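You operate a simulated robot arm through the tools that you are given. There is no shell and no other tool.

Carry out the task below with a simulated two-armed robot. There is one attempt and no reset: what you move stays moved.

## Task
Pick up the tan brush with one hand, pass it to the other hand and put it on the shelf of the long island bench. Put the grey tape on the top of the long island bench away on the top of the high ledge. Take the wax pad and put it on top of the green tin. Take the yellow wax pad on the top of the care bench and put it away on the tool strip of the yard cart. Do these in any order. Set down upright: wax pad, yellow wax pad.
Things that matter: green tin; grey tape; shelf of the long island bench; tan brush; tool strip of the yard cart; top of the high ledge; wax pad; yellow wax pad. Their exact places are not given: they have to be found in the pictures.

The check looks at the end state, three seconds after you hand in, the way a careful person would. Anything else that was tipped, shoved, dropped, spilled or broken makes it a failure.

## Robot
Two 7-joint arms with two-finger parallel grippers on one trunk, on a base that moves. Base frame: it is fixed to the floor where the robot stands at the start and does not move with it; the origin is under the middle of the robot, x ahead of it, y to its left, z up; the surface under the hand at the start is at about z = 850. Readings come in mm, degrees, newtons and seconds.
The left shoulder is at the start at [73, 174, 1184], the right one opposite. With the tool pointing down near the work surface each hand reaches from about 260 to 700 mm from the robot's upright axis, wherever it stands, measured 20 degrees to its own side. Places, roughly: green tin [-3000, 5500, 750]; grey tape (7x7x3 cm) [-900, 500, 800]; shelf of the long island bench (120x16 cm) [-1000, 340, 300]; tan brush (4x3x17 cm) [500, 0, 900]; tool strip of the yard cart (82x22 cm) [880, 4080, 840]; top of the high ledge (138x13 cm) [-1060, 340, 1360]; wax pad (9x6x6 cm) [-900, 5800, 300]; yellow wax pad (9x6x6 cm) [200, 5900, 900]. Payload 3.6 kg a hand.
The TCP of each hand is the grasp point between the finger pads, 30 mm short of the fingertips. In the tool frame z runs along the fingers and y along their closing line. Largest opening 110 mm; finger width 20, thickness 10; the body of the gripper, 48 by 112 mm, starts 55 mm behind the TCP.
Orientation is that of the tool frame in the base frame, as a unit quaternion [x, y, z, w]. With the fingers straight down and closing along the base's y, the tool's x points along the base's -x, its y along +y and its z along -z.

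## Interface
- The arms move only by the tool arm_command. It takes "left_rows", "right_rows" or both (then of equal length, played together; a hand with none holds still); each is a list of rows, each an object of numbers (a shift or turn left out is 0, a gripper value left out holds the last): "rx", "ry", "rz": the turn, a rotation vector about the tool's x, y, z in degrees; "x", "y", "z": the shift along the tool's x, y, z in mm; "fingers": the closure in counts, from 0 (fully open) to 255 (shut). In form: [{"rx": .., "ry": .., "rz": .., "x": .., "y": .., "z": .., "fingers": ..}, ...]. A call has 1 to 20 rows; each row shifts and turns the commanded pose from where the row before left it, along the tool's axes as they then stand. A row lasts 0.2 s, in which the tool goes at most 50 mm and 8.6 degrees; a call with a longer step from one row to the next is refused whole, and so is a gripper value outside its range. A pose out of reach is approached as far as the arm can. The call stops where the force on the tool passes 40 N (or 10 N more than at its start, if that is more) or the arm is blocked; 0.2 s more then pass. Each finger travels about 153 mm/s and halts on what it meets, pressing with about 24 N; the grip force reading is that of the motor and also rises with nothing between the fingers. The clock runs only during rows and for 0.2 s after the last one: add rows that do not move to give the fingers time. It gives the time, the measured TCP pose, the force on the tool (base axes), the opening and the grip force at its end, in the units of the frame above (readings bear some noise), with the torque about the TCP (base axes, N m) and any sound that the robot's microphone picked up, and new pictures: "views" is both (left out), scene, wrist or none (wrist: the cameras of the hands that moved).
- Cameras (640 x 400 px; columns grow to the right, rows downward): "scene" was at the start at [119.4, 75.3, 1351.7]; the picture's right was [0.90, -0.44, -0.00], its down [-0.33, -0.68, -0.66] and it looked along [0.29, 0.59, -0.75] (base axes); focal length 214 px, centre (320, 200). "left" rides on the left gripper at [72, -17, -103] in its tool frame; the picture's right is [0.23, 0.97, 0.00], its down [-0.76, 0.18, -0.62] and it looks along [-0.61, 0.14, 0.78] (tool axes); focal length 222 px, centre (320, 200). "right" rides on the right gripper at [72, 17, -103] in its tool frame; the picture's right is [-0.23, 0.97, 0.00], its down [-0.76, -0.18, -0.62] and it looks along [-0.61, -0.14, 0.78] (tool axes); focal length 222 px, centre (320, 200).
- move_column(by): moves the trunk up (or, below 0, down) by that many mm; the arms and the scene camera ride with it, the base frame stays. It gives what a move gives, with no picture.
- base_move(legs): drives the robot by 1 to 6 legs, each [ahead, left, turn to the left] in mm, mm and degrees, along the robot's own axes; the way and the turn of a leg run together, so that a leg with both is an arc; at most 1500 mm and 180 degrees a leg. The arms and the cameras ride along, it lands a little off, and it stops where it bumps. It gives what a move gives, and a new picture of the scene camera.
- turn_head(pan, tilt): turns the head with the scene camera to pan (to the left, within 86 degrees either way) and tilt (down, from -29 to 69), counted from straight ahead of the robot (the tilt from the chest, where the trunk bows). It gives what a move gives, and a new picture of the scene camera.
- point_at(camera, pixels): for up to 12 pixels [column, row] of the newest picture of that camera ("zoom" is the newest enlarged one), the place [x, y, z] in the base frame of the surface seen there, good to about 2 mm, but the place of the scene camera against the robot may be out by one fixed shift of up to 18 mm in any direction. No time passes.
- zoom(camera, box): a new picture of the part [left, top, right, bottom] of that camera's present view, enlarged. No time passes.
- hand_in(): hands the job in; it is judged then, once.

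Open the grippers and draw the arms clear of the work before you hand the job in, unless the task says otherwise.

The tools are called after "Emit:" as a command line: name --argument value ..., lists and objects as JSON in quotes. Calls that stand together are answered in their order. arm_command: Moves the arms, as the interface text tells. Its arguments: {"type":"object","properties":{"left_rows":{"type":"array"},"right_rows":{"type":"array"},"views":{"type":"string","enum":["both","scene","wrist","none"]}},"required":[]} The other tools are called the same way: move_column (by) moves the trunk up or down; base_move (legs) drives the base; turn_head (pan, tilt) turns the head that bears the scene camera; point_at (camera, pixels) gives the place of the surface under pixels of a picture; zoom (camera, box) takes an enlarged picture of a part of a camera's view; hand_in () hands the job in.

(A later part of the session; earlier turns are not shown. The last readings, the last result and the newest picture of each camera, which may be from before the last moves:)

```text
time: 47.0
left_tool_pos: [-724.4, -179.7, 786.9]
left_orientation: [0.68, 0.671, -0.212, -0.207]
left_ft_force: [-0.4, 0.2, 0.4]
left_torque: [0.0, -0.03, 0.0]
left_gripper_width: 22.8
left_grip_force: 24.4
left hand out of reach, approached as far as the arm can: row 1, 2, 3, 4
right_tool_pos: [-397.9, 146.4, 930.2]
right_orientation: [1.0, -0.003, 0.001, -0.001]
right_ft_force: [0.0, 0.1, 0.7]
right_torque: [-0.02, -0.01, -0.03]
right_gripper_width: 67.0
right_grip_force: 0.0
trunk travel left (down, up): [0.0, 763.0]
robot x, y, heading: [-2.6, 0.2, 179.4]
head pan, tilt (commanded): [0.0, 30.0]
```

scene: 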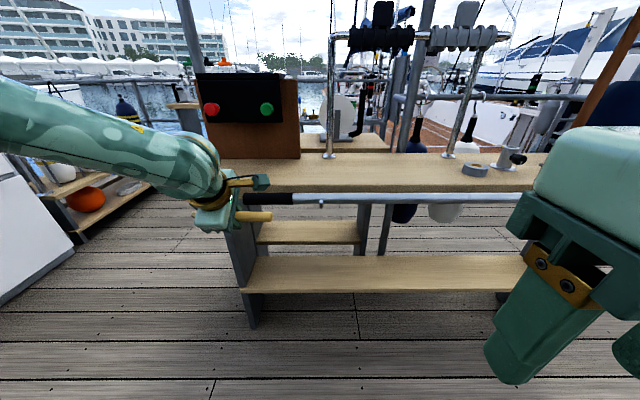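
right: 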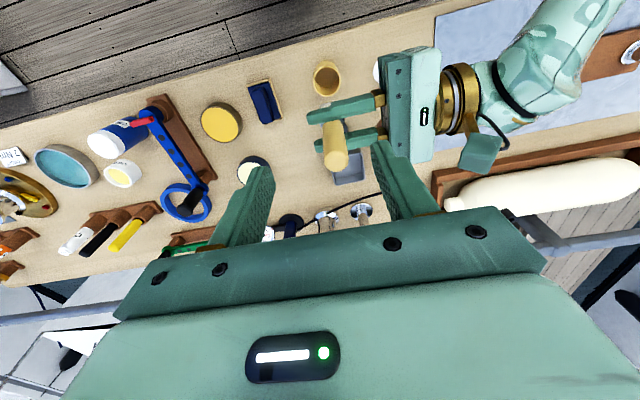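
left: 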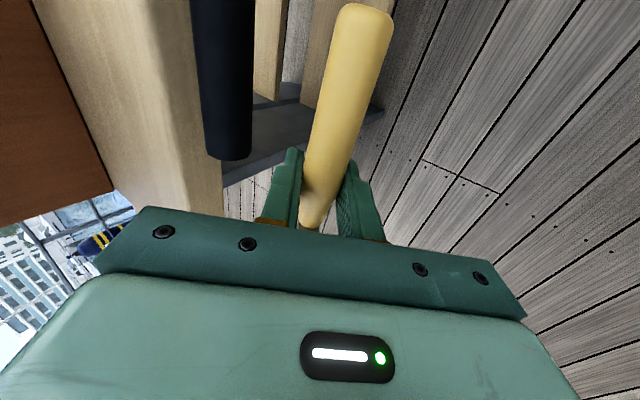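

The arm seems to sit at a joint limit; I try pitching the hand back toward straight down (tool rx negative) to free it.

Emit:
arm_command --left_rows '[{"rx": -8}, {"rx": -8}, {"rx": -8}, {}]' --views "scene"

```text
time: 48.0
left_tool_pos: [-725.5, -180.4, 786.9]
left_orientation: [0.707, 0.701, -0.069, -0.062]
left_ft_force: [-0.7, -0.3, -0.3]
left_torque: [0.02, -0.01, 0.02]
left_gripper_width: 22.8
left_grip_force: 24.5
right_tool_pos: [-399.0, 144.8, 931.1]
right_orientation: [1.0, -0.003, 0.002, 0.001]
right_ft_force: [-0.3, 1.3, -0.2]
right_torque: [0.0, 0.01, -0.04]
right_gripper_width: 66.9
right_grip_force: 0.1
trunk travel left (down, up): [0.0, 763.0]
robot x, y, heading: [-0.8, 0.1, 179.4]
head pan, tilt (commanded): [0.0, 30.0]
```

scene: 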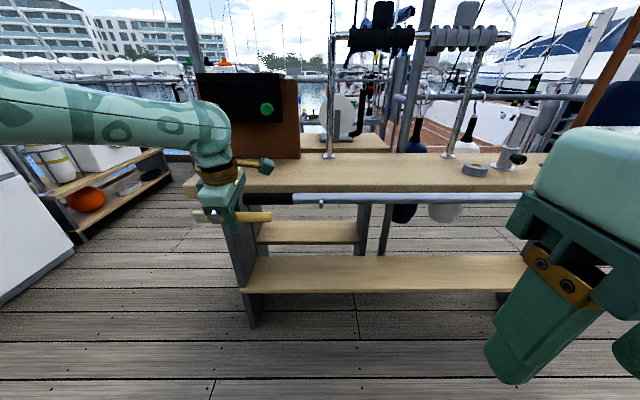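

Turning worked (hand nearly straight down now), so the wrist pitch was limiting. I pull the hand back and lower it in open space to explore reachable low poses.

Emit:
arm_command --left_rows '[{"y": 34, "z": 19}, {"y": 34, "z": 19}, {"y": 34, "z": 19}, {"y": 34, "z": 19}, {}]' --views "scene"

```text
time: 49.2
left_tool_pos: [-606.0, -183.3, 683.1]
left_orientation: [0.706, 0.702, -0.07, -0.064]
left_ft_force: [0.4, 0.1, -0.2]
left_torque: [-0.03, -0.01, -0.01]
left_gripper_width: 22.8
left_grip_force: 24.2
right_tool_pos: [-398.7, 145.6, 929.8]
right_orientation: [1.0, -0.003, 0.001, 0.0]
right_ft_force: [0.0, 0.4, 0.2]
right_torque: [-0.03, -0.03, -0.01]
right_gripper_width: 66.8
right_grip_force: 0.1
trunk travel left (down, up): [0.0, 763.0]
robot x, y, heading: [-0.0, -0.3, 179.9]
head pan, tilt (commanded): [0.0, 30.0]
```

scene: 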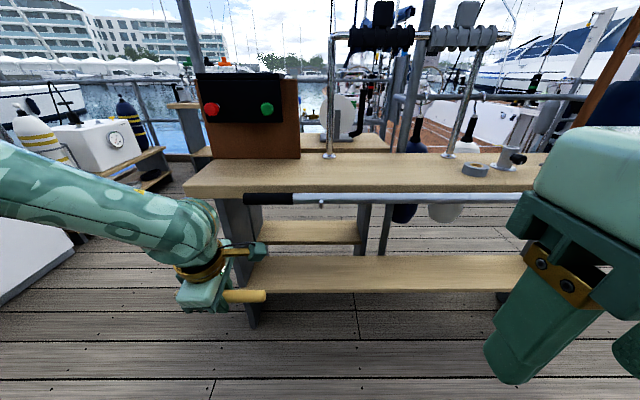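

The hand follows well; I lower it another 250 mm straight down in open space.

Emit:
arm_command --left_rows '[{"y": 8, "z": 41}, {"y": 8, "z": 41}, {"y": 8, "z": 41}, {"y": 8, "z": 41}, {"y": 8, "z": 41}, {"y": 8, "z": 41}, {}]' --views "scene"

```text
time: 50.8
left_tool_pos: [-653.4, -198.4, 450.3]
left_orientation: [0.707, 0.701, -0.067, -0.062]
left_ft_force: [-1.2, 0.1, -0.4]
left_torque: [0.01, -0.01, 0.0]
left_gripper_width: 22.7
left_grip_force: 23.8
left hand out of reach, approached as far as the arm can: row 1, 2, 3, 4, 5
right_tool_pos: [-398.2, 144.5, 930.0]
right_orientation: [1.0, -0.003, 0.0, 0.0]
right_ft_force: [0.3, 0.2, 0.3]
right_torque: [-0.01, -0.01, 0.01]
right_gripper_width: 66.8
right_grip_force: 0.0
trunk travel left (down, up): [0.0, 763.0]
robot x, y, heading: [0.5, 0.5, 179.9]
head pan, tilt (commanded): [0.0, 30.0]
```

scene: 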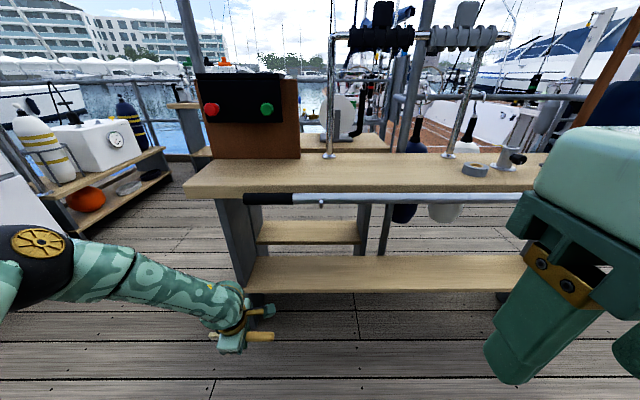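

Down-pointing works at low height ([-653, -198, 450]), so I can set the brush with the hand nearly vertical since 470 mm gap exists under the bench top. I lower a further ~80 mm here.

Emit:
arm_command --left_rows '[{"y": 4, "z": 27}, {"y": 4, "z": 27}, {"y": 4, "z": 27}, {}]' --views "both"

```text
time: 51.8
left_tool_pos: [-653.9, -199.6, 367.3]
left_orientation: [0.707, 0.701, -0.071, -0.062]
left_ft_force: [0.1, -0.5, -0.4]
left_torque: [-0.01, 0.02, -0.01]
left_gripper_width: 22.4
left_grip_force: 23.9
right_tool_pos: [-398.8, 144.5, 929.9]
right_orientation: [1.0, -0.003, 0.001, 0.001]
right_ft_force: [-1.2, -0.1, 0.0]
right_torque: [0.03, 0.02, -0.01]
right_gripper_width: 66.8
right_grip_force: 0.0
trunk travel left (down, up): [0.0, 763.0]
robot x, y, heading: [2.5, 1.8, 179.6]
head pan, tilt (commanded): [0.0, 30.0]
```

scene: 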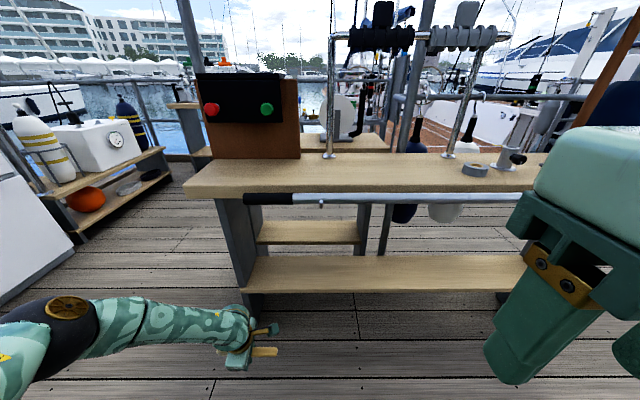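
left: 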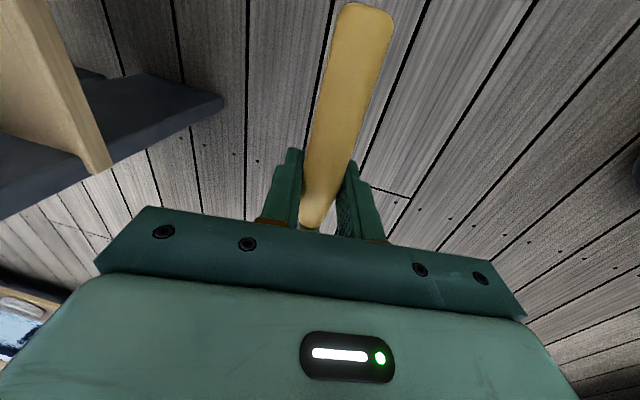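

The left hand is at z=367 holding the brush; I check the elbow and forearm heights with point_at before driving under the bench top.

Emit:
point_at --camera "scene" --pixels '[[70, 308], [130, 310], [200, 320], [235, 312], [240, 345], [268, 351], [20, 330], [430, 197], [300, 165], [300, 285], [300, 260]]'

```text
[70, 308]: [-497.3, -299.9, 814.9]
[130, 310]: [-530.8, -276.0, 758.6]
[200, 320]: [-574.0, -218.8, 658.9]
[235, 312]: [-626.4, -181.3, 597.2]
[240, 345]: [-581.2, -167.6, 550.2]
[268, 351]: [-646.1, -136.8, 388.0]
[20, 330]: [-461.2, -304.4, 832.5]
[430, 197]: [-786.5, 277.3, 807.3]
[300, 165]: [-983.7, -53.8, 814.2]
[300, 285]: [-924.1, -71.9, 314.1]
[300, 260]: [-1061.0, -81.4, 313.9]
```

The pole sits at about x=−786, z≈790, and the elbow (z≈800) would meet it if I drove in like this. I try pitching the hand forward here, in open space, so the wrist and elbow stay lower and further back.

Emit:
arm_command --left_rows '[{"rx": 8}, {"rx": 8}, {"rx": 8}, {}]' --views "scene"

```text
time: 52.8
left_tool_pos: [-648.9, -188.6, 366.4]
left_orientation: [0.688, 0.673, -0.189, -0.198]
left_ft_force: [0.1, -0.8, 0.4]
left_torque: [0.02, -0.01, 0.0]
left_gripper_width: 22.5
left_grip_force: 24.0
left hand out of reach, approached as far as the arm can: row 1
right_tool_pos: [-399.7, 146.1, 929.1]
right_orientation: [1.0, -0.003, 0.001, 0.001]
right_ft_force: [-1.0, -0.2, -0.2]
right_torque: [0.01, 0.01, -0.02]
right_gripper_width: 66.9
right_grip_force: 0.0
trunk travel left (down, up): [0.0, 763.0]
robot x, y, heading: [-1.3, 2.1, 179.9]
head pan, tilt (commanded): [0.0, 30.0]
```

scene: 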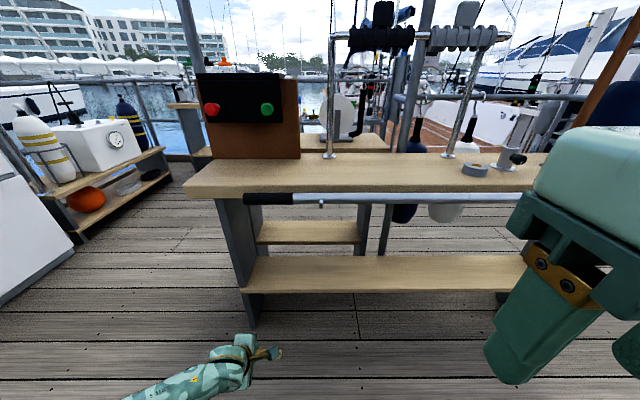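

The elbow has dropped low and the hand reached 33° of forward pitch; I continue pitching.

Emit:
arm_command --left_rows '[{"rx": 8}, {"rx": 8}, {"rx": 8}, {}]' --views "scene"

Emit:
turn_head --pan 15 --tilt 55

```text
time: 53.8
left_tool_pos: [-648.8, -189.3, 364.4]
left_orientation: [0.632, 0.618, -0.324, -0.337]
left_ft_force: [1.2, -0.5, 0.4]
left_torque: [-0.04, 0.02, 0.0]
left_gripper_width: 22.9
left_grip_force: 24.3
right_tool_pos: [-398.1, 146.5, 929.8]
right_orientation: [1.0, -0.003, 0.001, 0.0]
right_ft_force: [-1.3, -0.2, 1.0]
right_torque: [0.02, 0.01, 0.01]
right_gripper_width: 67.0
right_grip_force: 0.1
trunk travel left (down, up): [0.0, 763.0]
robot x, y, heading: [3.8, 3.7, 179.7]
head pan, tilt (commanded): [0.0, 30.0]
```

scene: 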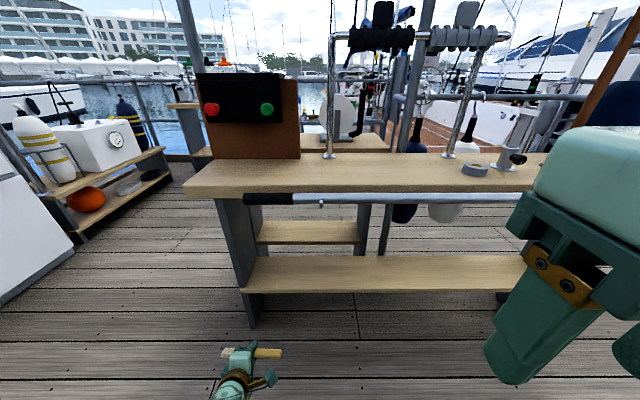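

```text
time: 54.7
left_tool_pos: [-648.6, -188.5, 364.0]
left_orientation: [0.632, 0.618, -0.325, -0.337]
left_ft_force: [-0.1, 0.0, -0.4]
left_torque: [0.01, 0.0, -0.03]
left_gripper_width: 22.4
left_grip_force: 23.9
right_tool_pos: [-398.5, 146.2, 930.2]
right_orientation: [1.0, -0.002, 0.001, 0.001]
right_ft_force: [0.8, 1.5, -0.5]
right_torque: [0.0, -0.02, 0.01]
right_gripper_width: 66.9
right_grip_force: 0.0
trunk travel left (down, up): [0.0, 763.0]
robot x, y, heading: [1.6, -1.0, 179.7]
head pan, tilt (commanded): [15.0, 55.0]
```

scene: 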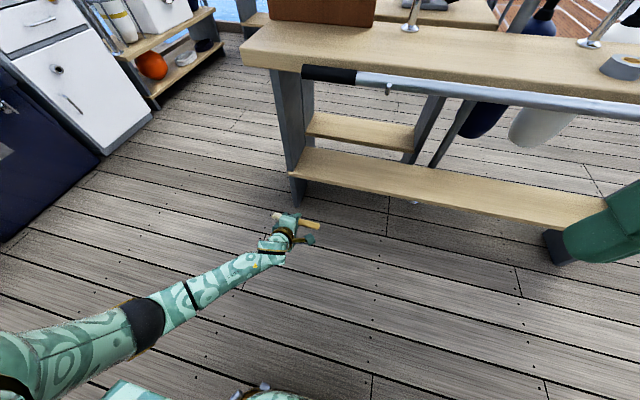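

The hand now points about 34° below horizontal; I probe the elbow and forearm heights and the pole again from this view.

Emit:
point_at --camera "scene" --pixels '[[150, 320], [200, 290], [240, 268], [275, 245], [285, 225], [310, 224], [305, 240], [420, 87], [480, 95], [400, 165], [420, 200], [30, 370]]'

```text
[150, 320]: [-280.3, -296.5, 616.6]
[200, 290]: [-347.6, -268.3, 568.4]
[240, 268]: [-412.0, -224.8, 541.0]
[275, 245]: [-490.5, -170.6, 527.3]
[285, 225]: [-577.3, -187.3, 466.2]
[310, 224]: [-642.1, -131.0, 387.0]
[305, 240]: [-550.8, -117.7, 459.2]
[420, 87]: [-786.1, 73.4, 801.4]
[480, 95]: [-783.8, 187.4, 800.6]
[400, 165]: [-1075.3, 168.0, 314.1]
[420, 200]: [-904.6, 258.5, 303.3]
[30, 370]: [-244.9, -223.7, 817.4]
```

Elbow z≈600 and forearm ≤550, well under the pole (z≈785). A steeper hand releases the brush more cleanly, so I pitch back down 24° and recheck the elbow stays low.

Emit:
arm_command --left_rows '[{"rx": -8}, {"rx": -8}, {"rx": -8}, {}]' --views "both"

Emit:
point_at --camera "scene" --pixels '[[150, 310], [200, 285], [240, 250], [275, 235]]'

```text
time: 55.7
left_tool_pos: [-648.6, -189.0, 364.6]
left_orientation: [0.688, 0.672, -0.188, -0.198]
left_ft_force: [-0.1, 0.4, -0.4]
left_torque: [-0.03, -0.01, -0.03]
left_gripper_width: 22.9
left_grip_force: 23.8
right_tool_pos: [-399.0, 145.4, 929.7]
right_orientation: [1.0, -0.003, 0.002, 0.001]
right_ft_force: [0.2, -0.1, 0.3]
right_torque: [-0.01, 0.01, 0.0]
right_gripper_width: 66.6
right_grip_force: 0.1
trunk travel left (down, up): [0.0, 763.0]
robot x, y, heading: [1.8, -3.7, 179.7]
head pan, tilt (commanded): [15.0, 55.0]
```

scene: 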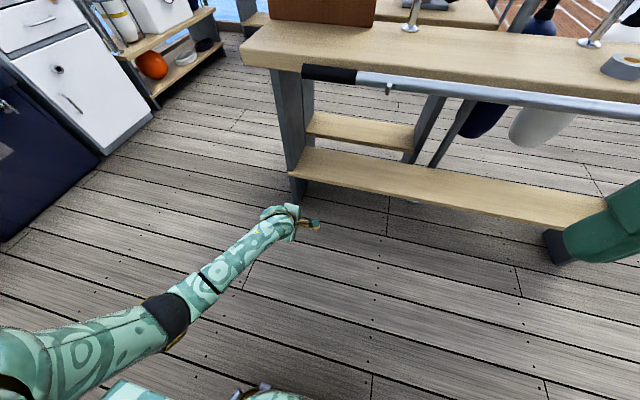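
left: 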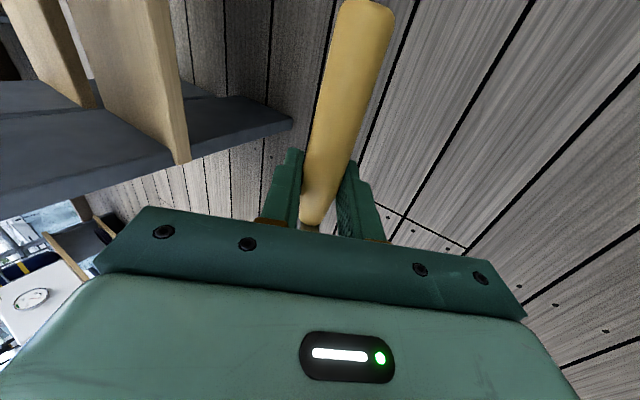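

```text
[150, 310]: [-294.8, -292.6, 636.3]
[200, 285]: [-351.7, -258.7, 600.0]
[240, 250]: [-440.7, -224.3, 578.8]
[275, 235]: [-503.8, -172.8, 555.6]
```

The forearm stays below z≈620. I drive right 500 mm, then ahead ~338 mm so the brush at [-649, -189, 364] comes over the shelf centre (x≈−987, y≈310).

Emit:
base_move --legs '[[0, -500, 0], [338, 0, 0]]'

```text
time: 60.4
left_tool_pos: [-982.8, 308.0, 363.4]
left_orientation: [0.685, 0.675, -0.191, -0.197]
left_ft_force: [0.6, 0.1, 0.7]
left_torque: [-0.01, 0.01, -0.02]
left_gripper_width: 22.8
left_grip_force: 23.9
right_tool_pos: [-735.5, 642.1, 930.4]
right_orientation: [1.0, 0.002, 0.001, 0.0]
right_ft_force: [0.2, 0.5, -0.2]
right_torque: [-0.03, 0.03, 0.0]
right_gripper_width: 67.0
right_grip_force: 0.0
trunk travel left (down, up): [0.0, 763.0]
robot x, y, heading: [-337.9, 500.1, -179.7]
head pan, tilt (commanded): [15.0, 55.0]
```

scene: 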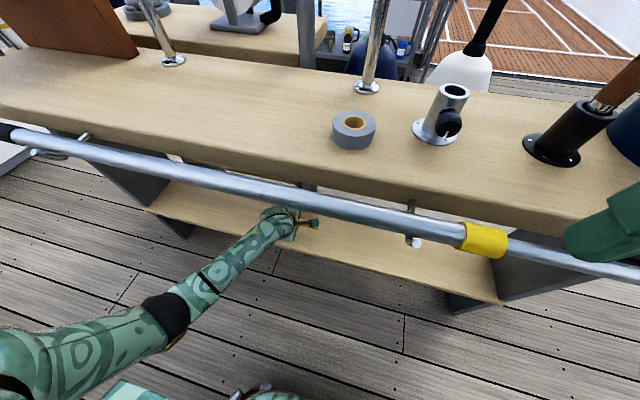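

The hand is over the shelf with no contact; I look through the left wrist camera to see where the brush sits relative to the shelf.

Emit:
zoom --camera "left" --box '[0, 0, 640, 400]'

Emit:
point_at --camera "left" --pixels '[[360, 30], [340, 120], [250, 60], [420, 150], [450, 100], [480, 60]]'

```text
1.00 times, centred on (320, 200) of left (not enlarged: the box is as wide or as high as the picture)
```

zoom: 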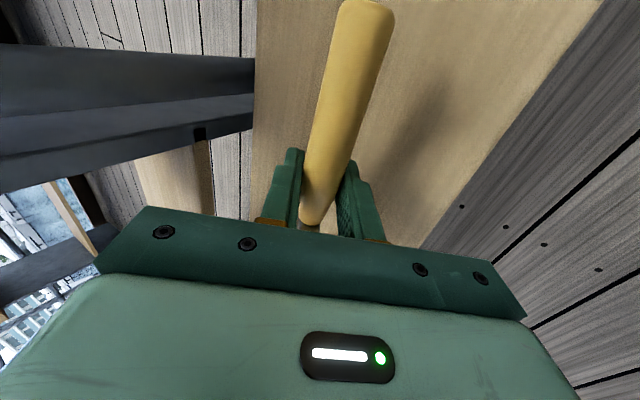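

```text
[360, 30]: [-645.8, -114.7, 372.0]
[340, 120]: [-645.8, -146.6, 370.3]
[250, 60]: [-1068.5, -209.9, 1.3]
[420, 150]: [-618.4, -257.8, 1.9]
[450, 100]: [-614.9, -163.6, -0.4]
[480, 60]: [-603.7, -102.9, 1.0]
```

I query the new zoom picture (same pixels) for the shelf surface around the brush.

Emit:
point_at --camera "zoom" --pixels '[[360, 30], [340, 120], [290, 30], [290, 120], [420, 150], [450, 100], [480, 60], [259, 60], [470, 190], [255, 200], [540, 80]]'

```text
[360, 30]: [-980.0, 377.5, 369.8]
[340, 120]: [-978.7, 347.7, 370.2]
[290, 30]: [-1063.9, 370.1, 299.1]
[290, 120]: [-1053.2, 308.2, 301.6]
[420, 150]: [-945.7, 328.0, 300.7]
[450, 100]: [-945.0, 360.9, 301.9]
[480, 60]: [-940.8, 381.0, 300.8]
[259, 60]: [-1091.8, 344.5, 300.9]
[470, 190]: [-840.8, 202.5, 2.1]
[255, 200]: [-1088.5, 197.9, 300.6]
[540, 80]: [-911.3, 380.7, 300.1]
```

The shelf surface is at z≈300.5 and the brush axis at x≈−981. I lower 22 mm so the fingertips nearly touch, then open gently.

Emit:
arm_command --left_rows '[{"y": 3.9, "z": 6.2}, {"y": 3.9, "z": 6.2}, {"y": 3.9, "z": 6.2}, {}]' --views "wrist"

```text
time: 61.4
left_tool_pos: [-982.2, 306.7, 341.1]
left_orientation: [0.686, 0.674, -0.189, -0.197]
left_ft_force: [-0.2, -0.2, -0.1]
left_torque: [-0.02, -0.04, 0.05]
left_gripper_width: 22.8
left_grip_force: 24.5
right_tool_pos: [-737.0, 641.8, 930.2]
right_orientation: [1.0, 0.002, 0.0, 0.0]
right_ft_force: [0.5, 0.5, 0.3]
right_torque: [0.0, -0.02, 0.02]
right_gripper_width: 66.9
right_grip_force: 0.1
trunk travel left (down, up): [0.0, 763.0]
robot x, y, heading: [-335.8, 502.1, -179.8]
head pan, tilt (commanded): [15.0, 55.0]
```

left: 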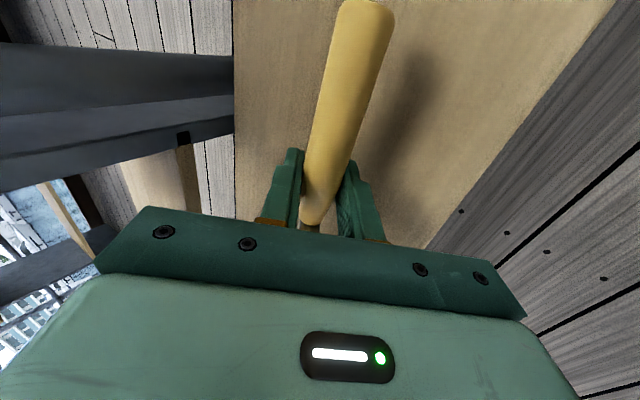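

No contact yet; I open slowly in small stages to let the brush settle on the shelf.

Emit:
arm_command --left_rows '[{"y": 0.5, "z": 1.5, "fingers": 195}, {"fingers": 190}, {"fingers": 180}, {"fingers": 170}, {"fingers": 160}, {"fingers": 150}, {}]' --views "both"

```text
time: 63.0
left_tool_pos: [-982.6, 304.4, 341.9]
left_orientation: [0.686, 0.674, -0.191, -0.198]
left_ft_force: [-4.9, -0.7, 8.2]
left_torque: [-0.09, 0.11, -0.07]
left_gripper_width: 41.4
left_grip_force: 0.1
right_tool_pos: [-735.6, 642.7, 931.6]
right_orientation: [1.0, 0.002, 0.0, 0.001]
right_ft_force: [0.1, 0.7, -0.5]
right_torque: [-0.01, 0.03, 0.03]
right_gripper_width: 66.9
right_grip_force: 0.0
trunk travel left (down, up): [0.0, 763.0]
robot x, y, heading: [-333.6, 498.6, -179.6]
head pan, tilt (commanded): [15.0, 55.0]
```

scene: 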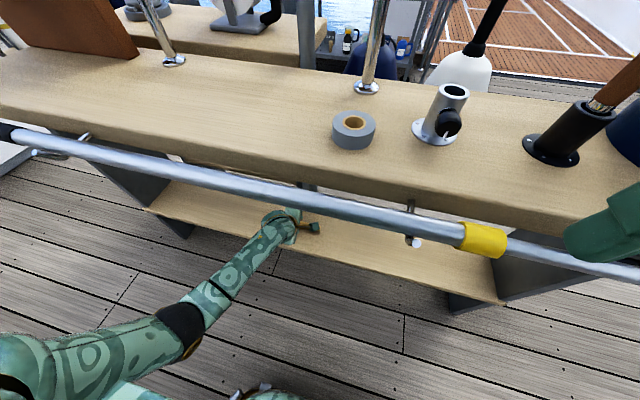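
left: 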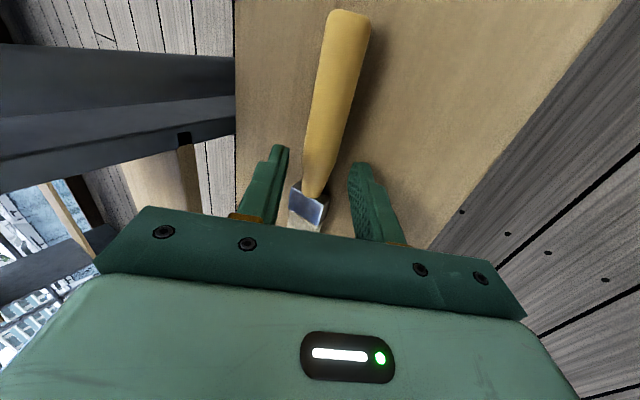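

The brush now lies on the shelf at (335,110), between the open fingers. I withdraw along the finger axis (tool −z) so nothing touches it.

Emit:
arm_command --left_rows '[{"z": -12}, {"z": -25}, {"z": -30}, {}]' --views "wrist"

```text
time: 64.0
left_tool_pos: [-947.2, 304.4, 398.4]
left_orientation: [0.686, 0.674, -0.189, -0.198]
left_ft_force: [-0.8, 0.3, -0.6]
left_torque: [0.0, 0.01, -0.03]
left_gripper_width: 45.0
left_grip_force: 0.1
right_tool_pos: [-736.3, 642.0, 930.2]
right_orientation: [1.0, 0.002, 0.001, 0.0]
right_ft_force: [-0.9, 0.6, 0.4]
right_torque: [-0.02, 0.01, 0.03]
right_gripper_width: 67.1
right_grip_force: 0.1
trunk travel left (down, up): [0.0, 763.0]
robot x, y, heading: [-335.5, 501.1, -179.9]
head pan, tilt (commanded): [15.0, 55.0]
```

left: 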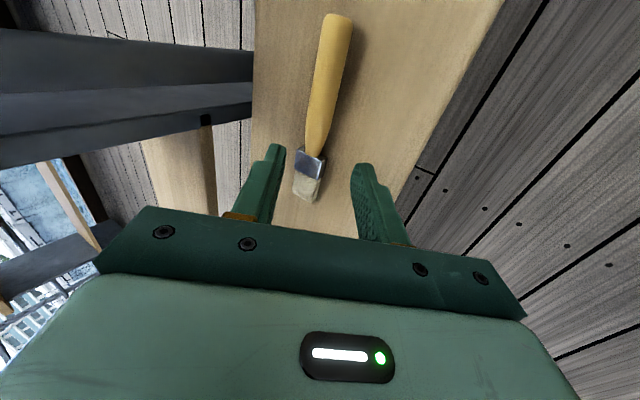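

The brush lies well on the shelf (at (325,110) of the left view). I back the base out 340 mm straight so the left hand clears the pole and bench.

Emit:
base_move --legs '[[-340, 0, 0]]'

Emit:
turn_head --pan 0 --tilt 20

```text
time: 66.2
left_tool_pos: [-612.7, 308.0, 398.7]
left_orientation: [0.686, 0.674, -0.19, -0.198]
left_ft_force: [-0.1, 0.3, 0.0]
left_torque: [0.0, 0.01, -0.01]
left_gripper_width: 45.4
left_grip_force: 0.1
right_tool_pos: [-401.0, 643.7, 929.2]
right_orientation: [1.0, 0.001, 0.001, 0.0]
right_ft_force: [0.1, 0.5, 1.0]
right_torque: [0.0, -0.01, 0.0]
right_gripper_width: 66.8
right_grip_force: 0.0
trunk travel left (down, up): [0.0, 763.0]
robot x, y, heading: [2.4, 501.1, -180.1]
head pan, tilt (commanded): [15.0, 55.0]
```

scene: 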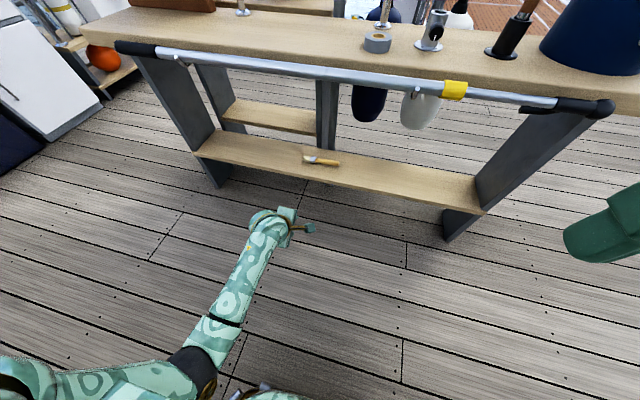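

```text
time: 67.2
left_tool_pos: [-611.6, 306.6, 398.5]
left_orientation: [0.686, 0.674, -0.19, -0.198]
left_ft_force: [0.0, -0.4, -1.1]
left_torque: [0.0, 0.01, 0.01]
left_gripper_width: 45.4
left_grip_force: 0.0
right_tool_pos: [-399.8, 642.8, 929.4]
right_orientation: [1.0, -0.001, 0.001, 0.0]
right_ft_force: [-0.2, -0.4, -0.9]
right_torque: [-0.04, -0.02, 0.0]
right_gripper_width: 67.0
right_grip_force: 0.1
trunk travel left (down, up): [0.0, 763.0]
robot x, y, heading: [-1.9, 498.8, -180.0]
head pan, tilt (commanded): [0.0, 20.0]
```

scene: 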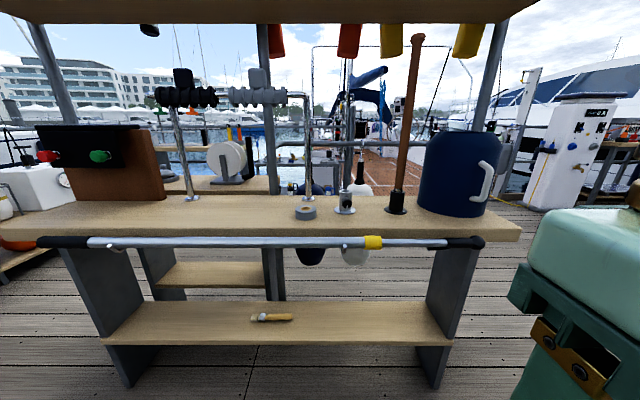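

The brush is resting on the shelf at (272,318). I raise the trunk by 300 mm back to the starting height in this open space.

Emit:
move_column --by 300

```text
time: 70.2
left_tool_pos: [-612.9, 307.1, 697.4]
left_orientation: [0.686, 0.675, -0.188, -0.197]
left_ft_force: [0.2, 0.6, 0.0]
left_torque: [-0.05, 0.02, -0.06]
left_gripper_width: 45.4
left_grip_force: 0.2
right_tool_pos: [-400.5, 643.7, 1229.8]
right_orientation: [1.0, 0.0, 0.0, 0.001]
right_ft_force: [-0.2, 0.1, 0.4]
right_torque: [0.03, 0.02, 0.01]
right_gripper_width: 67.0
right_grip_force: 0.0
trunk travel left (down, up): [-300.0, 463.0]
robot x, y, heading: [-0.3, 501.9, -179.9]
head pan, tilt (commanded): [0.0, 20.0]
```

Now I bring the left arm back up and in: raise ~400 mm, back 200 mm, left 150 mm, then unpitch the hand.

Emit:
arm_command --left_rows '[{"x": -15, "y": -4.2, "z": -44}, {"x": -15, "y": -4.2, "z": -44}, {"x": -15, "y": -4.2, "z": -44}, {"x": -15, "y": -4.2, "z": -44}, {"x": -15, "y": -4.2, "z": -44}, {"x": -15, "y": -4.2, "z": -44}, {"x": -15, "y": -4.2, "z": -44}, {"x": -15, "y": -4.2, "z": -44}, {"x": -15, "y": -4.2, "z": -44}, {"x": -15, "y": -4.2, "z": -44}, {"rx": -8.2}, {"rx": -8.2}, {"rx": -8.2}, {"rx": -8.0}, {}]' --views "scene"

```text
time: 73.4
left_tool_pos: [-477.0, 122.9, 1047.8]
left_orientation: [0.715, 0.699, 0.007, 0.004]
left_ft_force: [0.1, -0.1, 0.9]
left_torque: [0.01, 0.03, 0.02]
left_gripper_width: 45.2
left_grip_force: 0.1
left hand out of reach, approached as far as the arm can: row 8, 9, 10
right_tool_pos: [-399.2, 643.6, 1229.9]
right_orientation: [1.0, 0.001, 0.0, -0.001]
right_ft_force: [0.9, 0.7, -0.3]
right_torque: [-0.02, 0.0, 0.04]
right_gripper_width: 67.0
right_grip_force: 0.0
trunk travel left (down, up): [-300.0, 463.0]
robot x, y, heading: [-3.8, 501.7, -179.8]
head pan, tilt (commanded): [0.0, 20.0]
```

scene: 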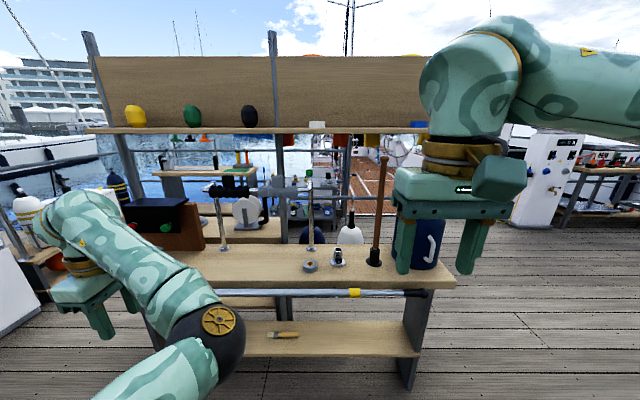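

The left hand points down again; I rotate its roll back by +90° to the neutral orientation.

Emit:
arm_command --left_rows '[{"rz": 8.2}, {"rz": 8.2}, {"rz": 8.2}, {"rz": 8.2}, {"rz": 8.2}, {"rz": 8.2}, {"rz": 8.2}, {"rz": 8.2}, {"rz": 8.2}, {"rz": 8.2}, {"rz": 9, "rx": 0, "fingers": 0}, {}]' --views "scene"

```text
refused: row 11 steps farther than a row can; nothing moved
```

Row 11 was slightly too large a turn; I repeat with 8.2° in each row.

Emit:
arm_command --left_rows '[{"rz": 8.2}, {"rz": 8.2}, {"rz": 8.2}, {"rz": 8.2}, {"rz": 8.2}, {"rz": 8.2}, {"rz": 8.2}, {"rz": 8.2}, {"rz": 8.2}, {"rz": 8.2}, {"rz": 8.2, "fingers": 0}, {}]' --views "scene"

```text
time: 76.0
left_tool_pos: [-476.2, 123.5, 1047.1]
left_orientation: [1.0, -0.013, 0.007, -0.003]
left_ft_force: [-0.7, -0.5, -0.6]
left_torque: [0.01, -0.03, 0.02]
left_gripper_width: 110.0
left_grip_force: 0.1
right_tool_pos: [-399.5, 644.0, 1229.2]
right_orientation: [1.0, 0.002, 0.001, 0.0]
right_ft_force: [0.0, -0.1, 0.9]
right_torque: [-0.04, -0.04, -0.02]
right_gripper_width: 67.1
right_grip_force: 0.0
trunk travel left (down, up): [-300.0, 463.0]
robot x, y, heading: [5.5, 501.9, -179.7]
head pan, tilt (commanded): [0.0, 20.0]
```

scene: 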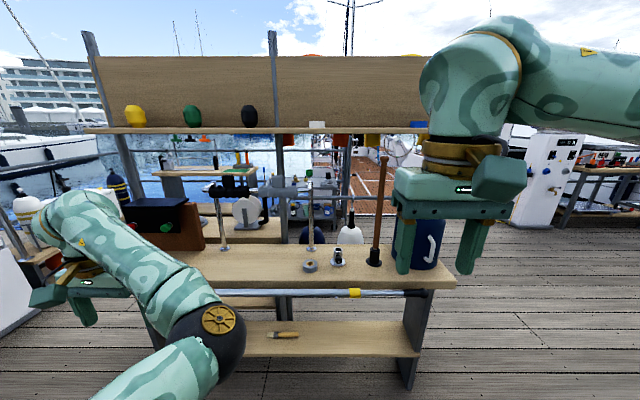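

I move the left hand closer to its home place (back ~100, left ~40, up ~80) and check where the elbow is.

Emit:
arm_command --left_rows '[{"x": 25, "y": 10, "z": -20}, {"x": 25, "y": 10, "z": -20}, {"x": 25, "y": 10, "z": -20}, {"x": 25, "y": 10, "z": -20}, {}]' --views "scene"

Emit:
point_at --camera "scene" --pixels '[[218, 322], [200, 375], [310, 266], [310, 128], [318, 124], [190, 118], [250, 118], [418, 124], [250, 132], [340, 252], [312, 245], [380, 255]]'

```text
time: 77.2
left_tool_pos: [-380.9, 78.8, 1130.4]
left_orientation: [1.0, -0.011, 0.007, -0.003]
left_ft_force: [0.2, 0.1, 0.6]
left_torque: [-0.01, -0.01, -0.03]
left_gripper_width: 109.9
left_grip_force: 0.0
right_tool_pos: [-400.4, 643.4, 1230.0]
right_orientation: [1.0, 0.001, 0.001, 0.0]
right_ft_force: [0.2, -0.1, 0.1]
right_torque: [0.01, 0.0, -0.01]
right_gripper_width: 67.1
right_grip_force: 0.0
trunk travel left (down, up): [-300.0, 463.0]
robot x, y, heading: [-0.3, 502.5, -179.8]
head pan, tilt (commanded): [0.0, 20.0]
```

scene: 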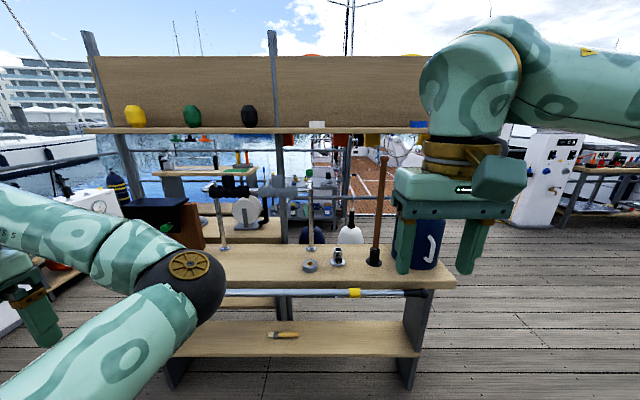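

```text
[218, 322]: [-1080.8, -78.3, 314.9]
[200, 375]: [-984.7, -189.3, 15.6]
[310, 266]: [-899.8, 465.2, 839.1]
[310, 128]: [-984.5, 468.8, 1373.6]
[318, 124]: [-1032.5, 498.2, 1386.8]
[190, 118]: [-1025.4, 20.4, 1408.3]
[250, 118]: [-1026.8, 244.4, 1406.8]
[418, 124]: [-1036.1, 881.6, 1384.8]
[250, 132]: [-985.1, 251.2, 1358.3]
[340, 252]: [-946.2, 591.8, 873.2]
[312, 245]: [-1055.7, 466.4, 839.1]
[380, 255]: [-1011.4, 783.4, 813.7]
```

Ledge top reads z≈1373 (scene) with floats at y≈−200, 20, 244 and blocks at y≈498 and 882. I zoom in to see the ledge and the tape.

Emit:
zoom --camera "scene" --box '[230, 100, 440, 280]'

```text
2.22 times, centred on (335, 190) of scene
```

zoom: 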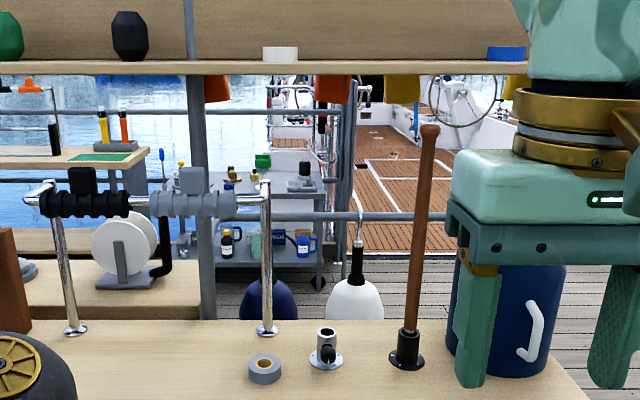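

The tape stands in front of the rack post, with the chrome tube to its right. I check where the left elbow sits before driving closer.

Emit:
point_at --camera "scene" --pixels '[[195, 268], [215, 290], [180, 300], [130, 250], [40, 220], [35, 320], [450, 100], [430, 60], [345, 292], [240, 290]]'

```text
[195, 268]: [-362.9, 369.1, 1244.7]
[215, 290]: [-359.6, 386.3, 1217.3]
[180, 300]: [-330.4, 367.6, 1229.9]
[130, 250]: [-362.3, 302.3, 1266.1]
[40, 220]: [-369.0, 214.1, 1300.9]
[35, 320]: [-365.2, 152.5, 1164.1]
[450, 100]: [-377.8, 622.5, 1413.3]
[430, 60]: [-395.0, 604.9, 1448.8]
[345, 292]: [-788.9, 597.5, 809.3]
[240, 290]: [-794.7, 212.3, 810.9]
```

The left elbow is at only ~360 mm ahead, so driving closer is clear. I drive left 188 mm and ahead 385 mm so the tape will be in front of the right hand.

Emit:
base_move --legs '[[0, 188, 0], [385, 0, 0]]'

Emit:
zoom --camera "right" --box '[0, 0, 640, 400]'

```text
time: 80.8
left_tool_pos: [-759.6, -111.7, 1130.3]
left_orientation: [1.0, -0.011, 0.008, -0.004]
left_ft_force: [0.0, 0.1, -0.1]
left_torque: [0.01, -0.03, -0.03]
left_gripper_width: 109.9
left_grip_force: 0.0
right_tool_pos: [-779.9, 452.5, 1230.2]
right_orientation: [1.0, 0.001, 0.001, 0.0]
right_ft_force: [0.0, -0.7, 0.9]
right_torque: [0.01, -0.03, -0.01]
right_gripper_width: 66.9
right_grip_force: 0.0
trunk travel left (down, up): [-300.0, 463.0]
robot x, y, heading: [-381.0, 310.6, -180.0]
head pan, tilt (commanded): [0.0, 20.0]
```

scene: 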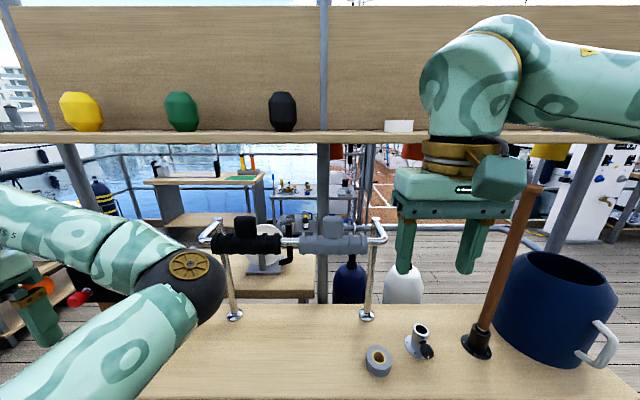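

```text
1.00 times, centred on (320, 200) of right (not enlarged: the box is as wide or as high as the picture)
```

zoom: 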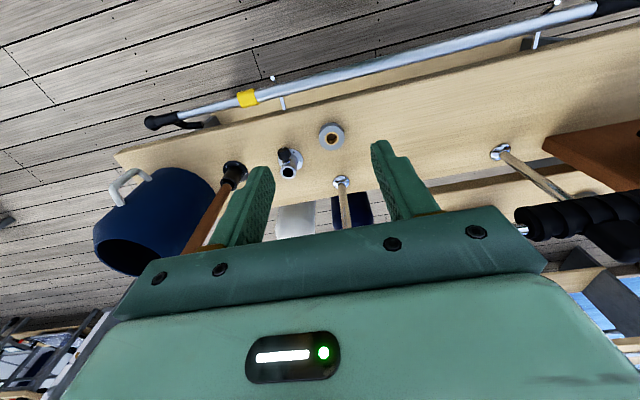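

The tape is at (331,136) in the right wrist view; I measure the tape, chrome tube, wooden handle and rack.

Emit:
point_at --camera "zoom" --pixels '[[331, 126], [320, 136], [342, 136], [331, 147], [311, 136], [350, 136], [289, 172], [289, 155], [233, 165], [200, 240], [340, 182], [345, 215]]'

Emit:
zoom --camera "right" --box '[220, 100, 420, 225]'

```text
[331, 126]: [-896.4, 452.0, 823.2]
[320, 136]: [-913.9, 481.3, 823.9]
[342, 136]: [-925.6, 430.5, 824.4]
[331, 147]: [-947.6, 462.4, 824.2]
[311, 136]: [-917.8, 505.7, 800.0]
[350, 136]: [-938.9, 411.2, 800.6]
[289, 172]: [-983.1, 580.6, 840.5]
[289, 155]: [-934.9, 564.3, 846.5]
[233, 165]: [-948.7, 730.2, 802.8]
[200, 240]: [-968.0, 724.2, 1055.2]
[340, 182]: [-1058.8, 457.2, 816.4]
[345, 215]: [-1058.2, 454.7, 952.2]
```

```text
3.20 times, centred on (320, 162) of right
```

zoom: 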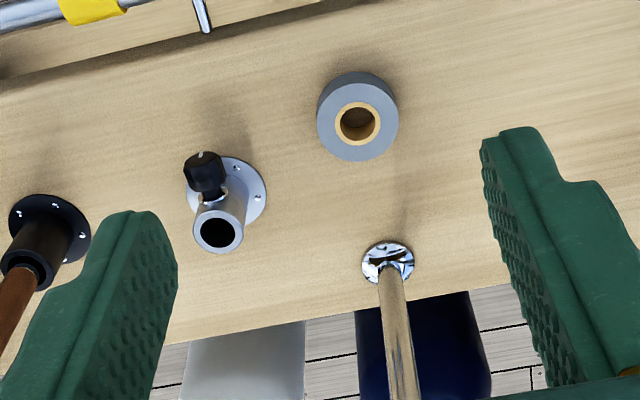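

Tape centre ≈[-921, 455], top z≈824 on the bench at z≈800. I move the right hand forward above it at height, opening to ~90 mm.

Emit:
arm_command --right_rows '[{"x": -47, "y": -1, "fingers": 46}, {"x": -47, "y": -1, "fingers": 46}, {"x": -47, "y": -1, "fingers": 46}, {"z": 45}, {"z": 45}, {"z": 45}, {"z": 45}, {}]' --views "both"

```text
time: 82.6
left_tool_pos: [-758.8, -111.6, 1130.8]
left_orientation: [1.0, -0.011, 0.007, -0.003]
left_ft_force: [-0.6, 0.2, 0.9]
left_torque: [0.0, -0.02, 0.01]
left_gripper_width: 110.2
left_grip_force: 0.0
right_tool_pos: [-896.5, 450.0, 1035.0]
right_orientation: [1.0, 0.001, 0.0, 0.0]
right_ft_force: [-0.3, -0.4, -1.1]
right_torque: [-0.02, 0.02, 0.03]
right_gripper_width: 90.2
right_grip_force: 0.1
right hand out of reach, approached as far as the arm can: row 3
trunk travel left (down, up): [-300.0, 463.0]
robot x, y, heading: [-378.3, 313.8, -179.8]
head pan, tilt (commanded): [0.0, 20.0]
```

scene: 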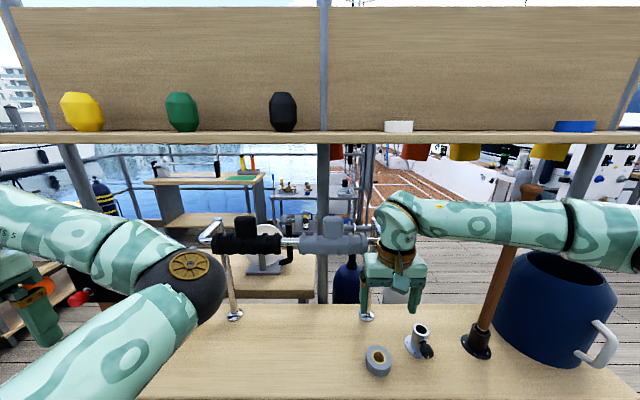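
right: 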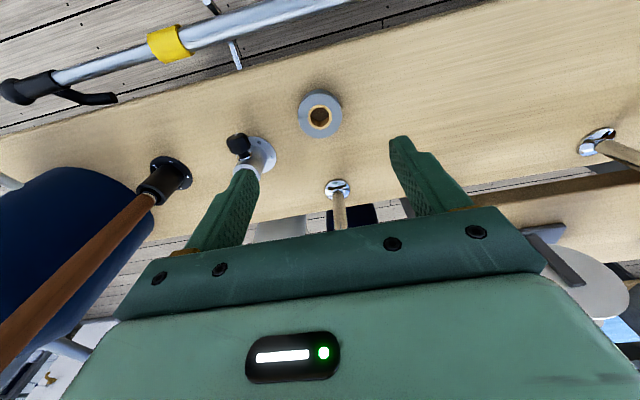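

The hand is at [-896, 450, 1035]; the forearm passes visually near the wooden handle at (505,270), so I check the distance before going down.

Emit:
point_at --camera "scene" --pixels '[[450, 220], [500, 222], [560, 225], [505, 265], [530, 187], [400, 215], [600, 240], [377, 352], [340, 240], [370, 240]]'

Emit:
point_at --camera "right" --pixels '[[320, 95], [303, 113], [341, 113], [320, 134], [90, 260], [140, 205], [250, 150]]'

```text
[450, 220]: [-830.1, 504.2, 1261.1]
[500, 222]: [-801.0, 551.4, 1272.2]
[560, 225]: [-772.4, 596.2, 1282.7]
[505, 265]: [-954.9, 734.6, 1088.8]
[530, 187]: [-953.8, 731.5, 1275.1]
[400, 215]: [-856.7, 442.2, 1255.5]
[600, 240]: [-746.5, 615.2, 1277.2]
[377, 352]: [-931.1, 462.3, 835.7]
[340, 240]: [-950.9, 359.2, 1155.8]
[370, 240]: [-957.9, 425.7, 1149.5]
```

```text
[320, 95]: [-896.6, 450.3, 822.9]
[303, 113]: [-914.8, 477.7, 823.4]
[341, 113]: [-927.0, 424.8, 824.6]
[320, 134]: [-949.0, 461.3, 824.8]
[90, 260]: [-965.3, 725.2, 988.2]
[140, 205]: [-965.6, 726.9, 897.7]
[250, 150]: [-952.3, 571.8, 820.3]
```

The rack rollers come forward to about x=−951 at z≈1140, so I must keep the wrist clear of them. I zoom in on that region to measure carefully.

Emit:
zoom --camera "scene" --box '[280, 170, 440, 290]'

Emit:
point_at --camera "scene" --pixels '[[350, 235], [366, 242], [376, 245], [374, 262], [372, 290], [370, 312], [340, 250], [330, 225], [318, 244], [290, 244], [240, 240]]'

```text
3.33 times, centred on (360, 230) of scene
```

zoom: 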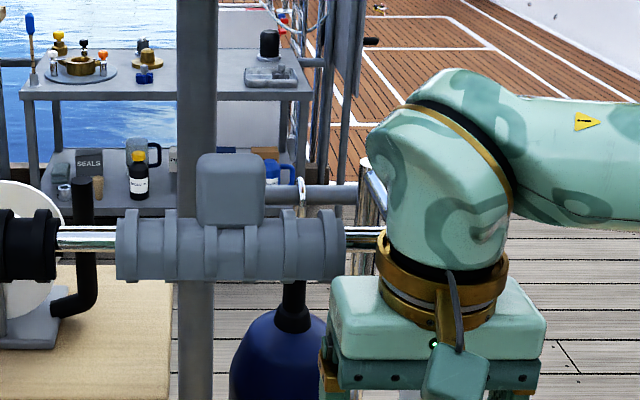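

```text
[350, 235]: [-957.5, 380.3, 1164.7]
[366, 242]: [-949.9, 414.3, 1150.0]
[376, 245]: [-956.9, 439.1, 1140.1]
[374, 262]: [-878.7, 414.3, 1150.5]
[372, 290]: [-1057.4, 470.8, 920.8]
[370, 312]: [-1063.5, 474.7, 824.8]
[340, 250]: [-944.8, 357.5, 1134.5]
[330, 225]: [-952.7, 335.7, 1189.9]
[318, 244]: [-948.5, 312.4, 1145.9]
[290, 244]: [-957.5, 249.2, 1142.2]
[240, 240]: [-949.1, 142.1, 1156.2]
```

The grey roller reaches to y≈448 at z 1100–1160, so a straight descent could brush it with the wrist. I back off to x≈−838, descend there, and will slide forward around the tape at low height under the roller.

Emit:
arm_command --right_rows '[{"x": 29, "y": -2}, {"x": 29, "y": -3}, {"z": 40}, {"z": 40}, {"z": 40}, {"z": 40}, {"z": 20}, {}]' --views "both"

```text
time: 84.4
left_tool_pos: [-759.4, -111.6, 1129.1]
left_orientation: [1.0, -0.011, 0.007, -0.003]
left_ft_force: [0.1, -0.1, -0.6]
left_torque: [0.02, -0.01, 0.01]
left_gripper_width: 109.8
left_grip_force: 0.1
right_tool_pos: [-837.5, 458.2, 856.1]
right_orientation: [1.0, 0.001, 0.001, 0.001]
right_ft_force: [-0.5, 0.9, 0.2]
right_torque: [0.02, 0.0, -0.02]
right_gripper_width: 90.4
right_grip_force: 0.1
trunk travel left (down, up): [-300.0, 463.0]
robot x, y, heading: [-379.9, 306.0, -179.8]
head pan, tilt (commanded): [0.0, 20.0]
```

scene: 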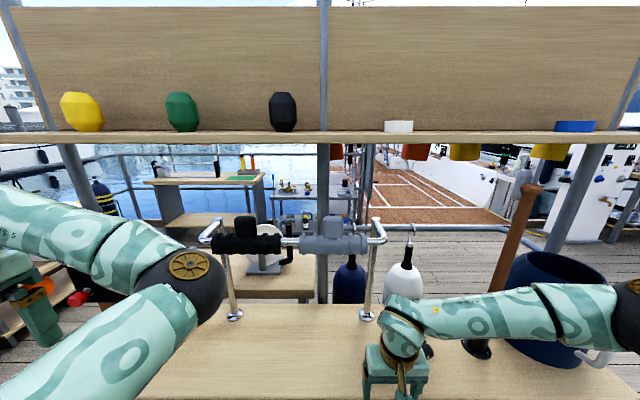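
right: 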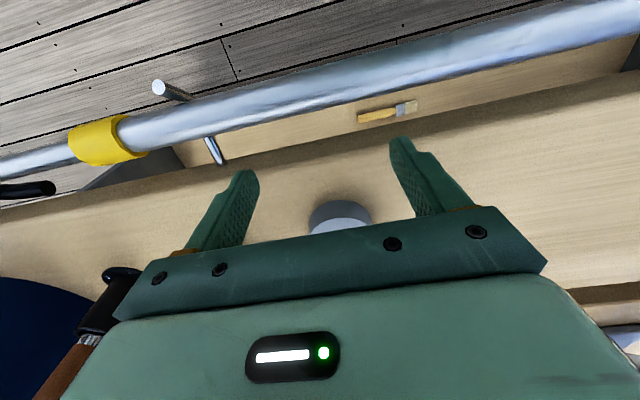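

The tape (at (340,213)) lies between the fingers ahead; I lower 20 mm and slide forward 83 mm so the fingers straddle it.

Emit:
arm_command --right_rows '[{"z": 10, "y": 1.5}, {"z": 10, "y": 1.5}, {"x": -21}, {"x": -21}, {"x": -21}, {"x": -20}, {}]' --views "both"

```text
time: 86.0
left_tool_pos: [-759.2, -112.3, 1129.7]
left_orientation: [1.0, -0.011, 0.007, -0.004]
left_ft_force: [0.0, -0.5, 0.7]
left_torque: [-0.03, -0.01, 0.01]
left_gripper_width: 110.0
left_grip_force: 0.1
right_tool_pos: [-921.8, 454.9, 838.6]
right_orientation: [1.0, 0.0, 0.001, 0.001]
right_ft_force: [-0.7, 0.3, 0.2]
right_torque: [0.01, 0.02, -0.01]
right_gripper_width: 90.1
right_grip_force: 0.1
trunk travel left (down, up): [-300.0, 463.0]
robot x, y, heading: [-379.4, 311.1, -180.2]
head pan, tilt (commanded): [0.0, 20.0]
```

scene: 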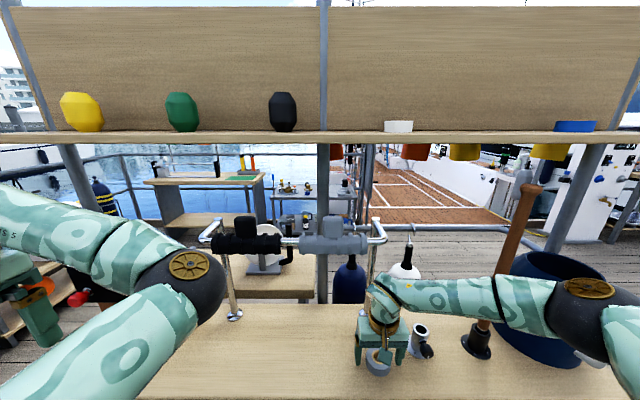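
right: 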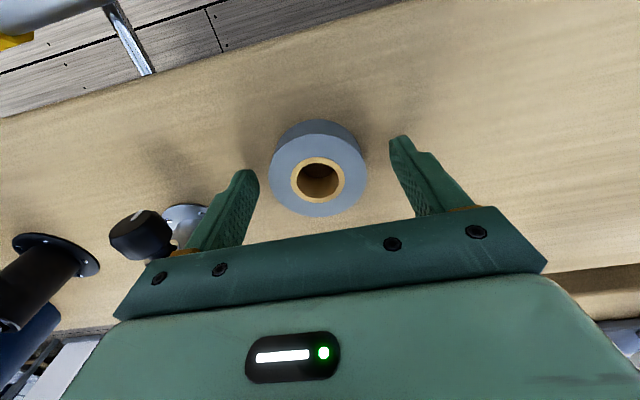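

The tape is centred at (318,175) between the fingertips; I verify its centre against the TCP before closing.

Emit:
point_at --camera "right" --pixels '[[318, 145], [280, 170], [360, 170], [318, 205], [140, 235], [242, 175], [402, 145]]'

```text
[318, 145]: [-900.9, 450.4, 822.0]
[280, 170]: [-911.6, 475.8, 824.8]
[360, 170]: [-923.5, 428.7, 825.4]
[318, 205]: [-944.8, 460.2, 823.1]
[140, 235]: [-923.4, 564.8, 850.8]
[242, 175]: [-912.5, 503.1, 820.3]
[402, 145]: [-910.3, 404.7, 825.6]
```

Centre matches (≈[-922, 454]). I lower 4 mm and close on the tape.

Emit:
arm_command --right_rows '[{"z": 4}, {"fingers": 255}, {"fingers": 255}, {"fingers": 255}, {"fingers": 255}]' --views "wrist"

```text
time: 87.2
left_tool_pos: [-760.0, -112.8, 1128.8]
left_orientation: [1.0, -0.011, 0.007, -0.004]
left_ft_force: [-0.7, -0.3, -0.1]
left_torque: [0.04, -0.01, 0.0]
left_gripper_width: 110.0
left_grip_force: 0.1
right_tool_pos: [-920.5, 453.8, 833.5]
right_orientation: [1.0, 0.001, 0.001, 0.001]
right_ft_force: [0.4, 0.6, 1.3]
right_torque: [-0.02, 0.0, -0.03]
right_gripper_width: 59.4
right_grip_force: 23.8
trunk travel left (down, up): [-300.0, 463.0]
robot x, y, heading: [-378.9, 313.7, -180.0]
head pan, tilt (commanded): [0.0, 20.0]
```

right: 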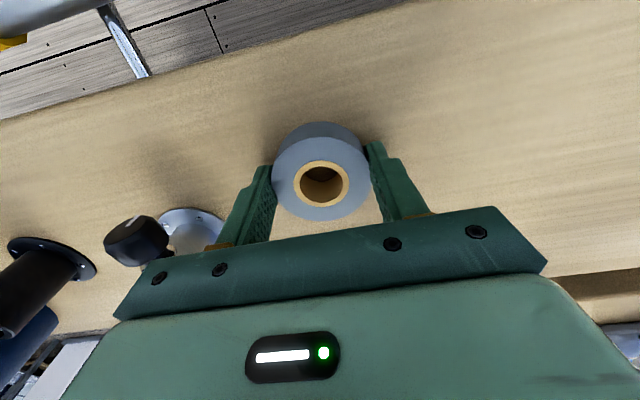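

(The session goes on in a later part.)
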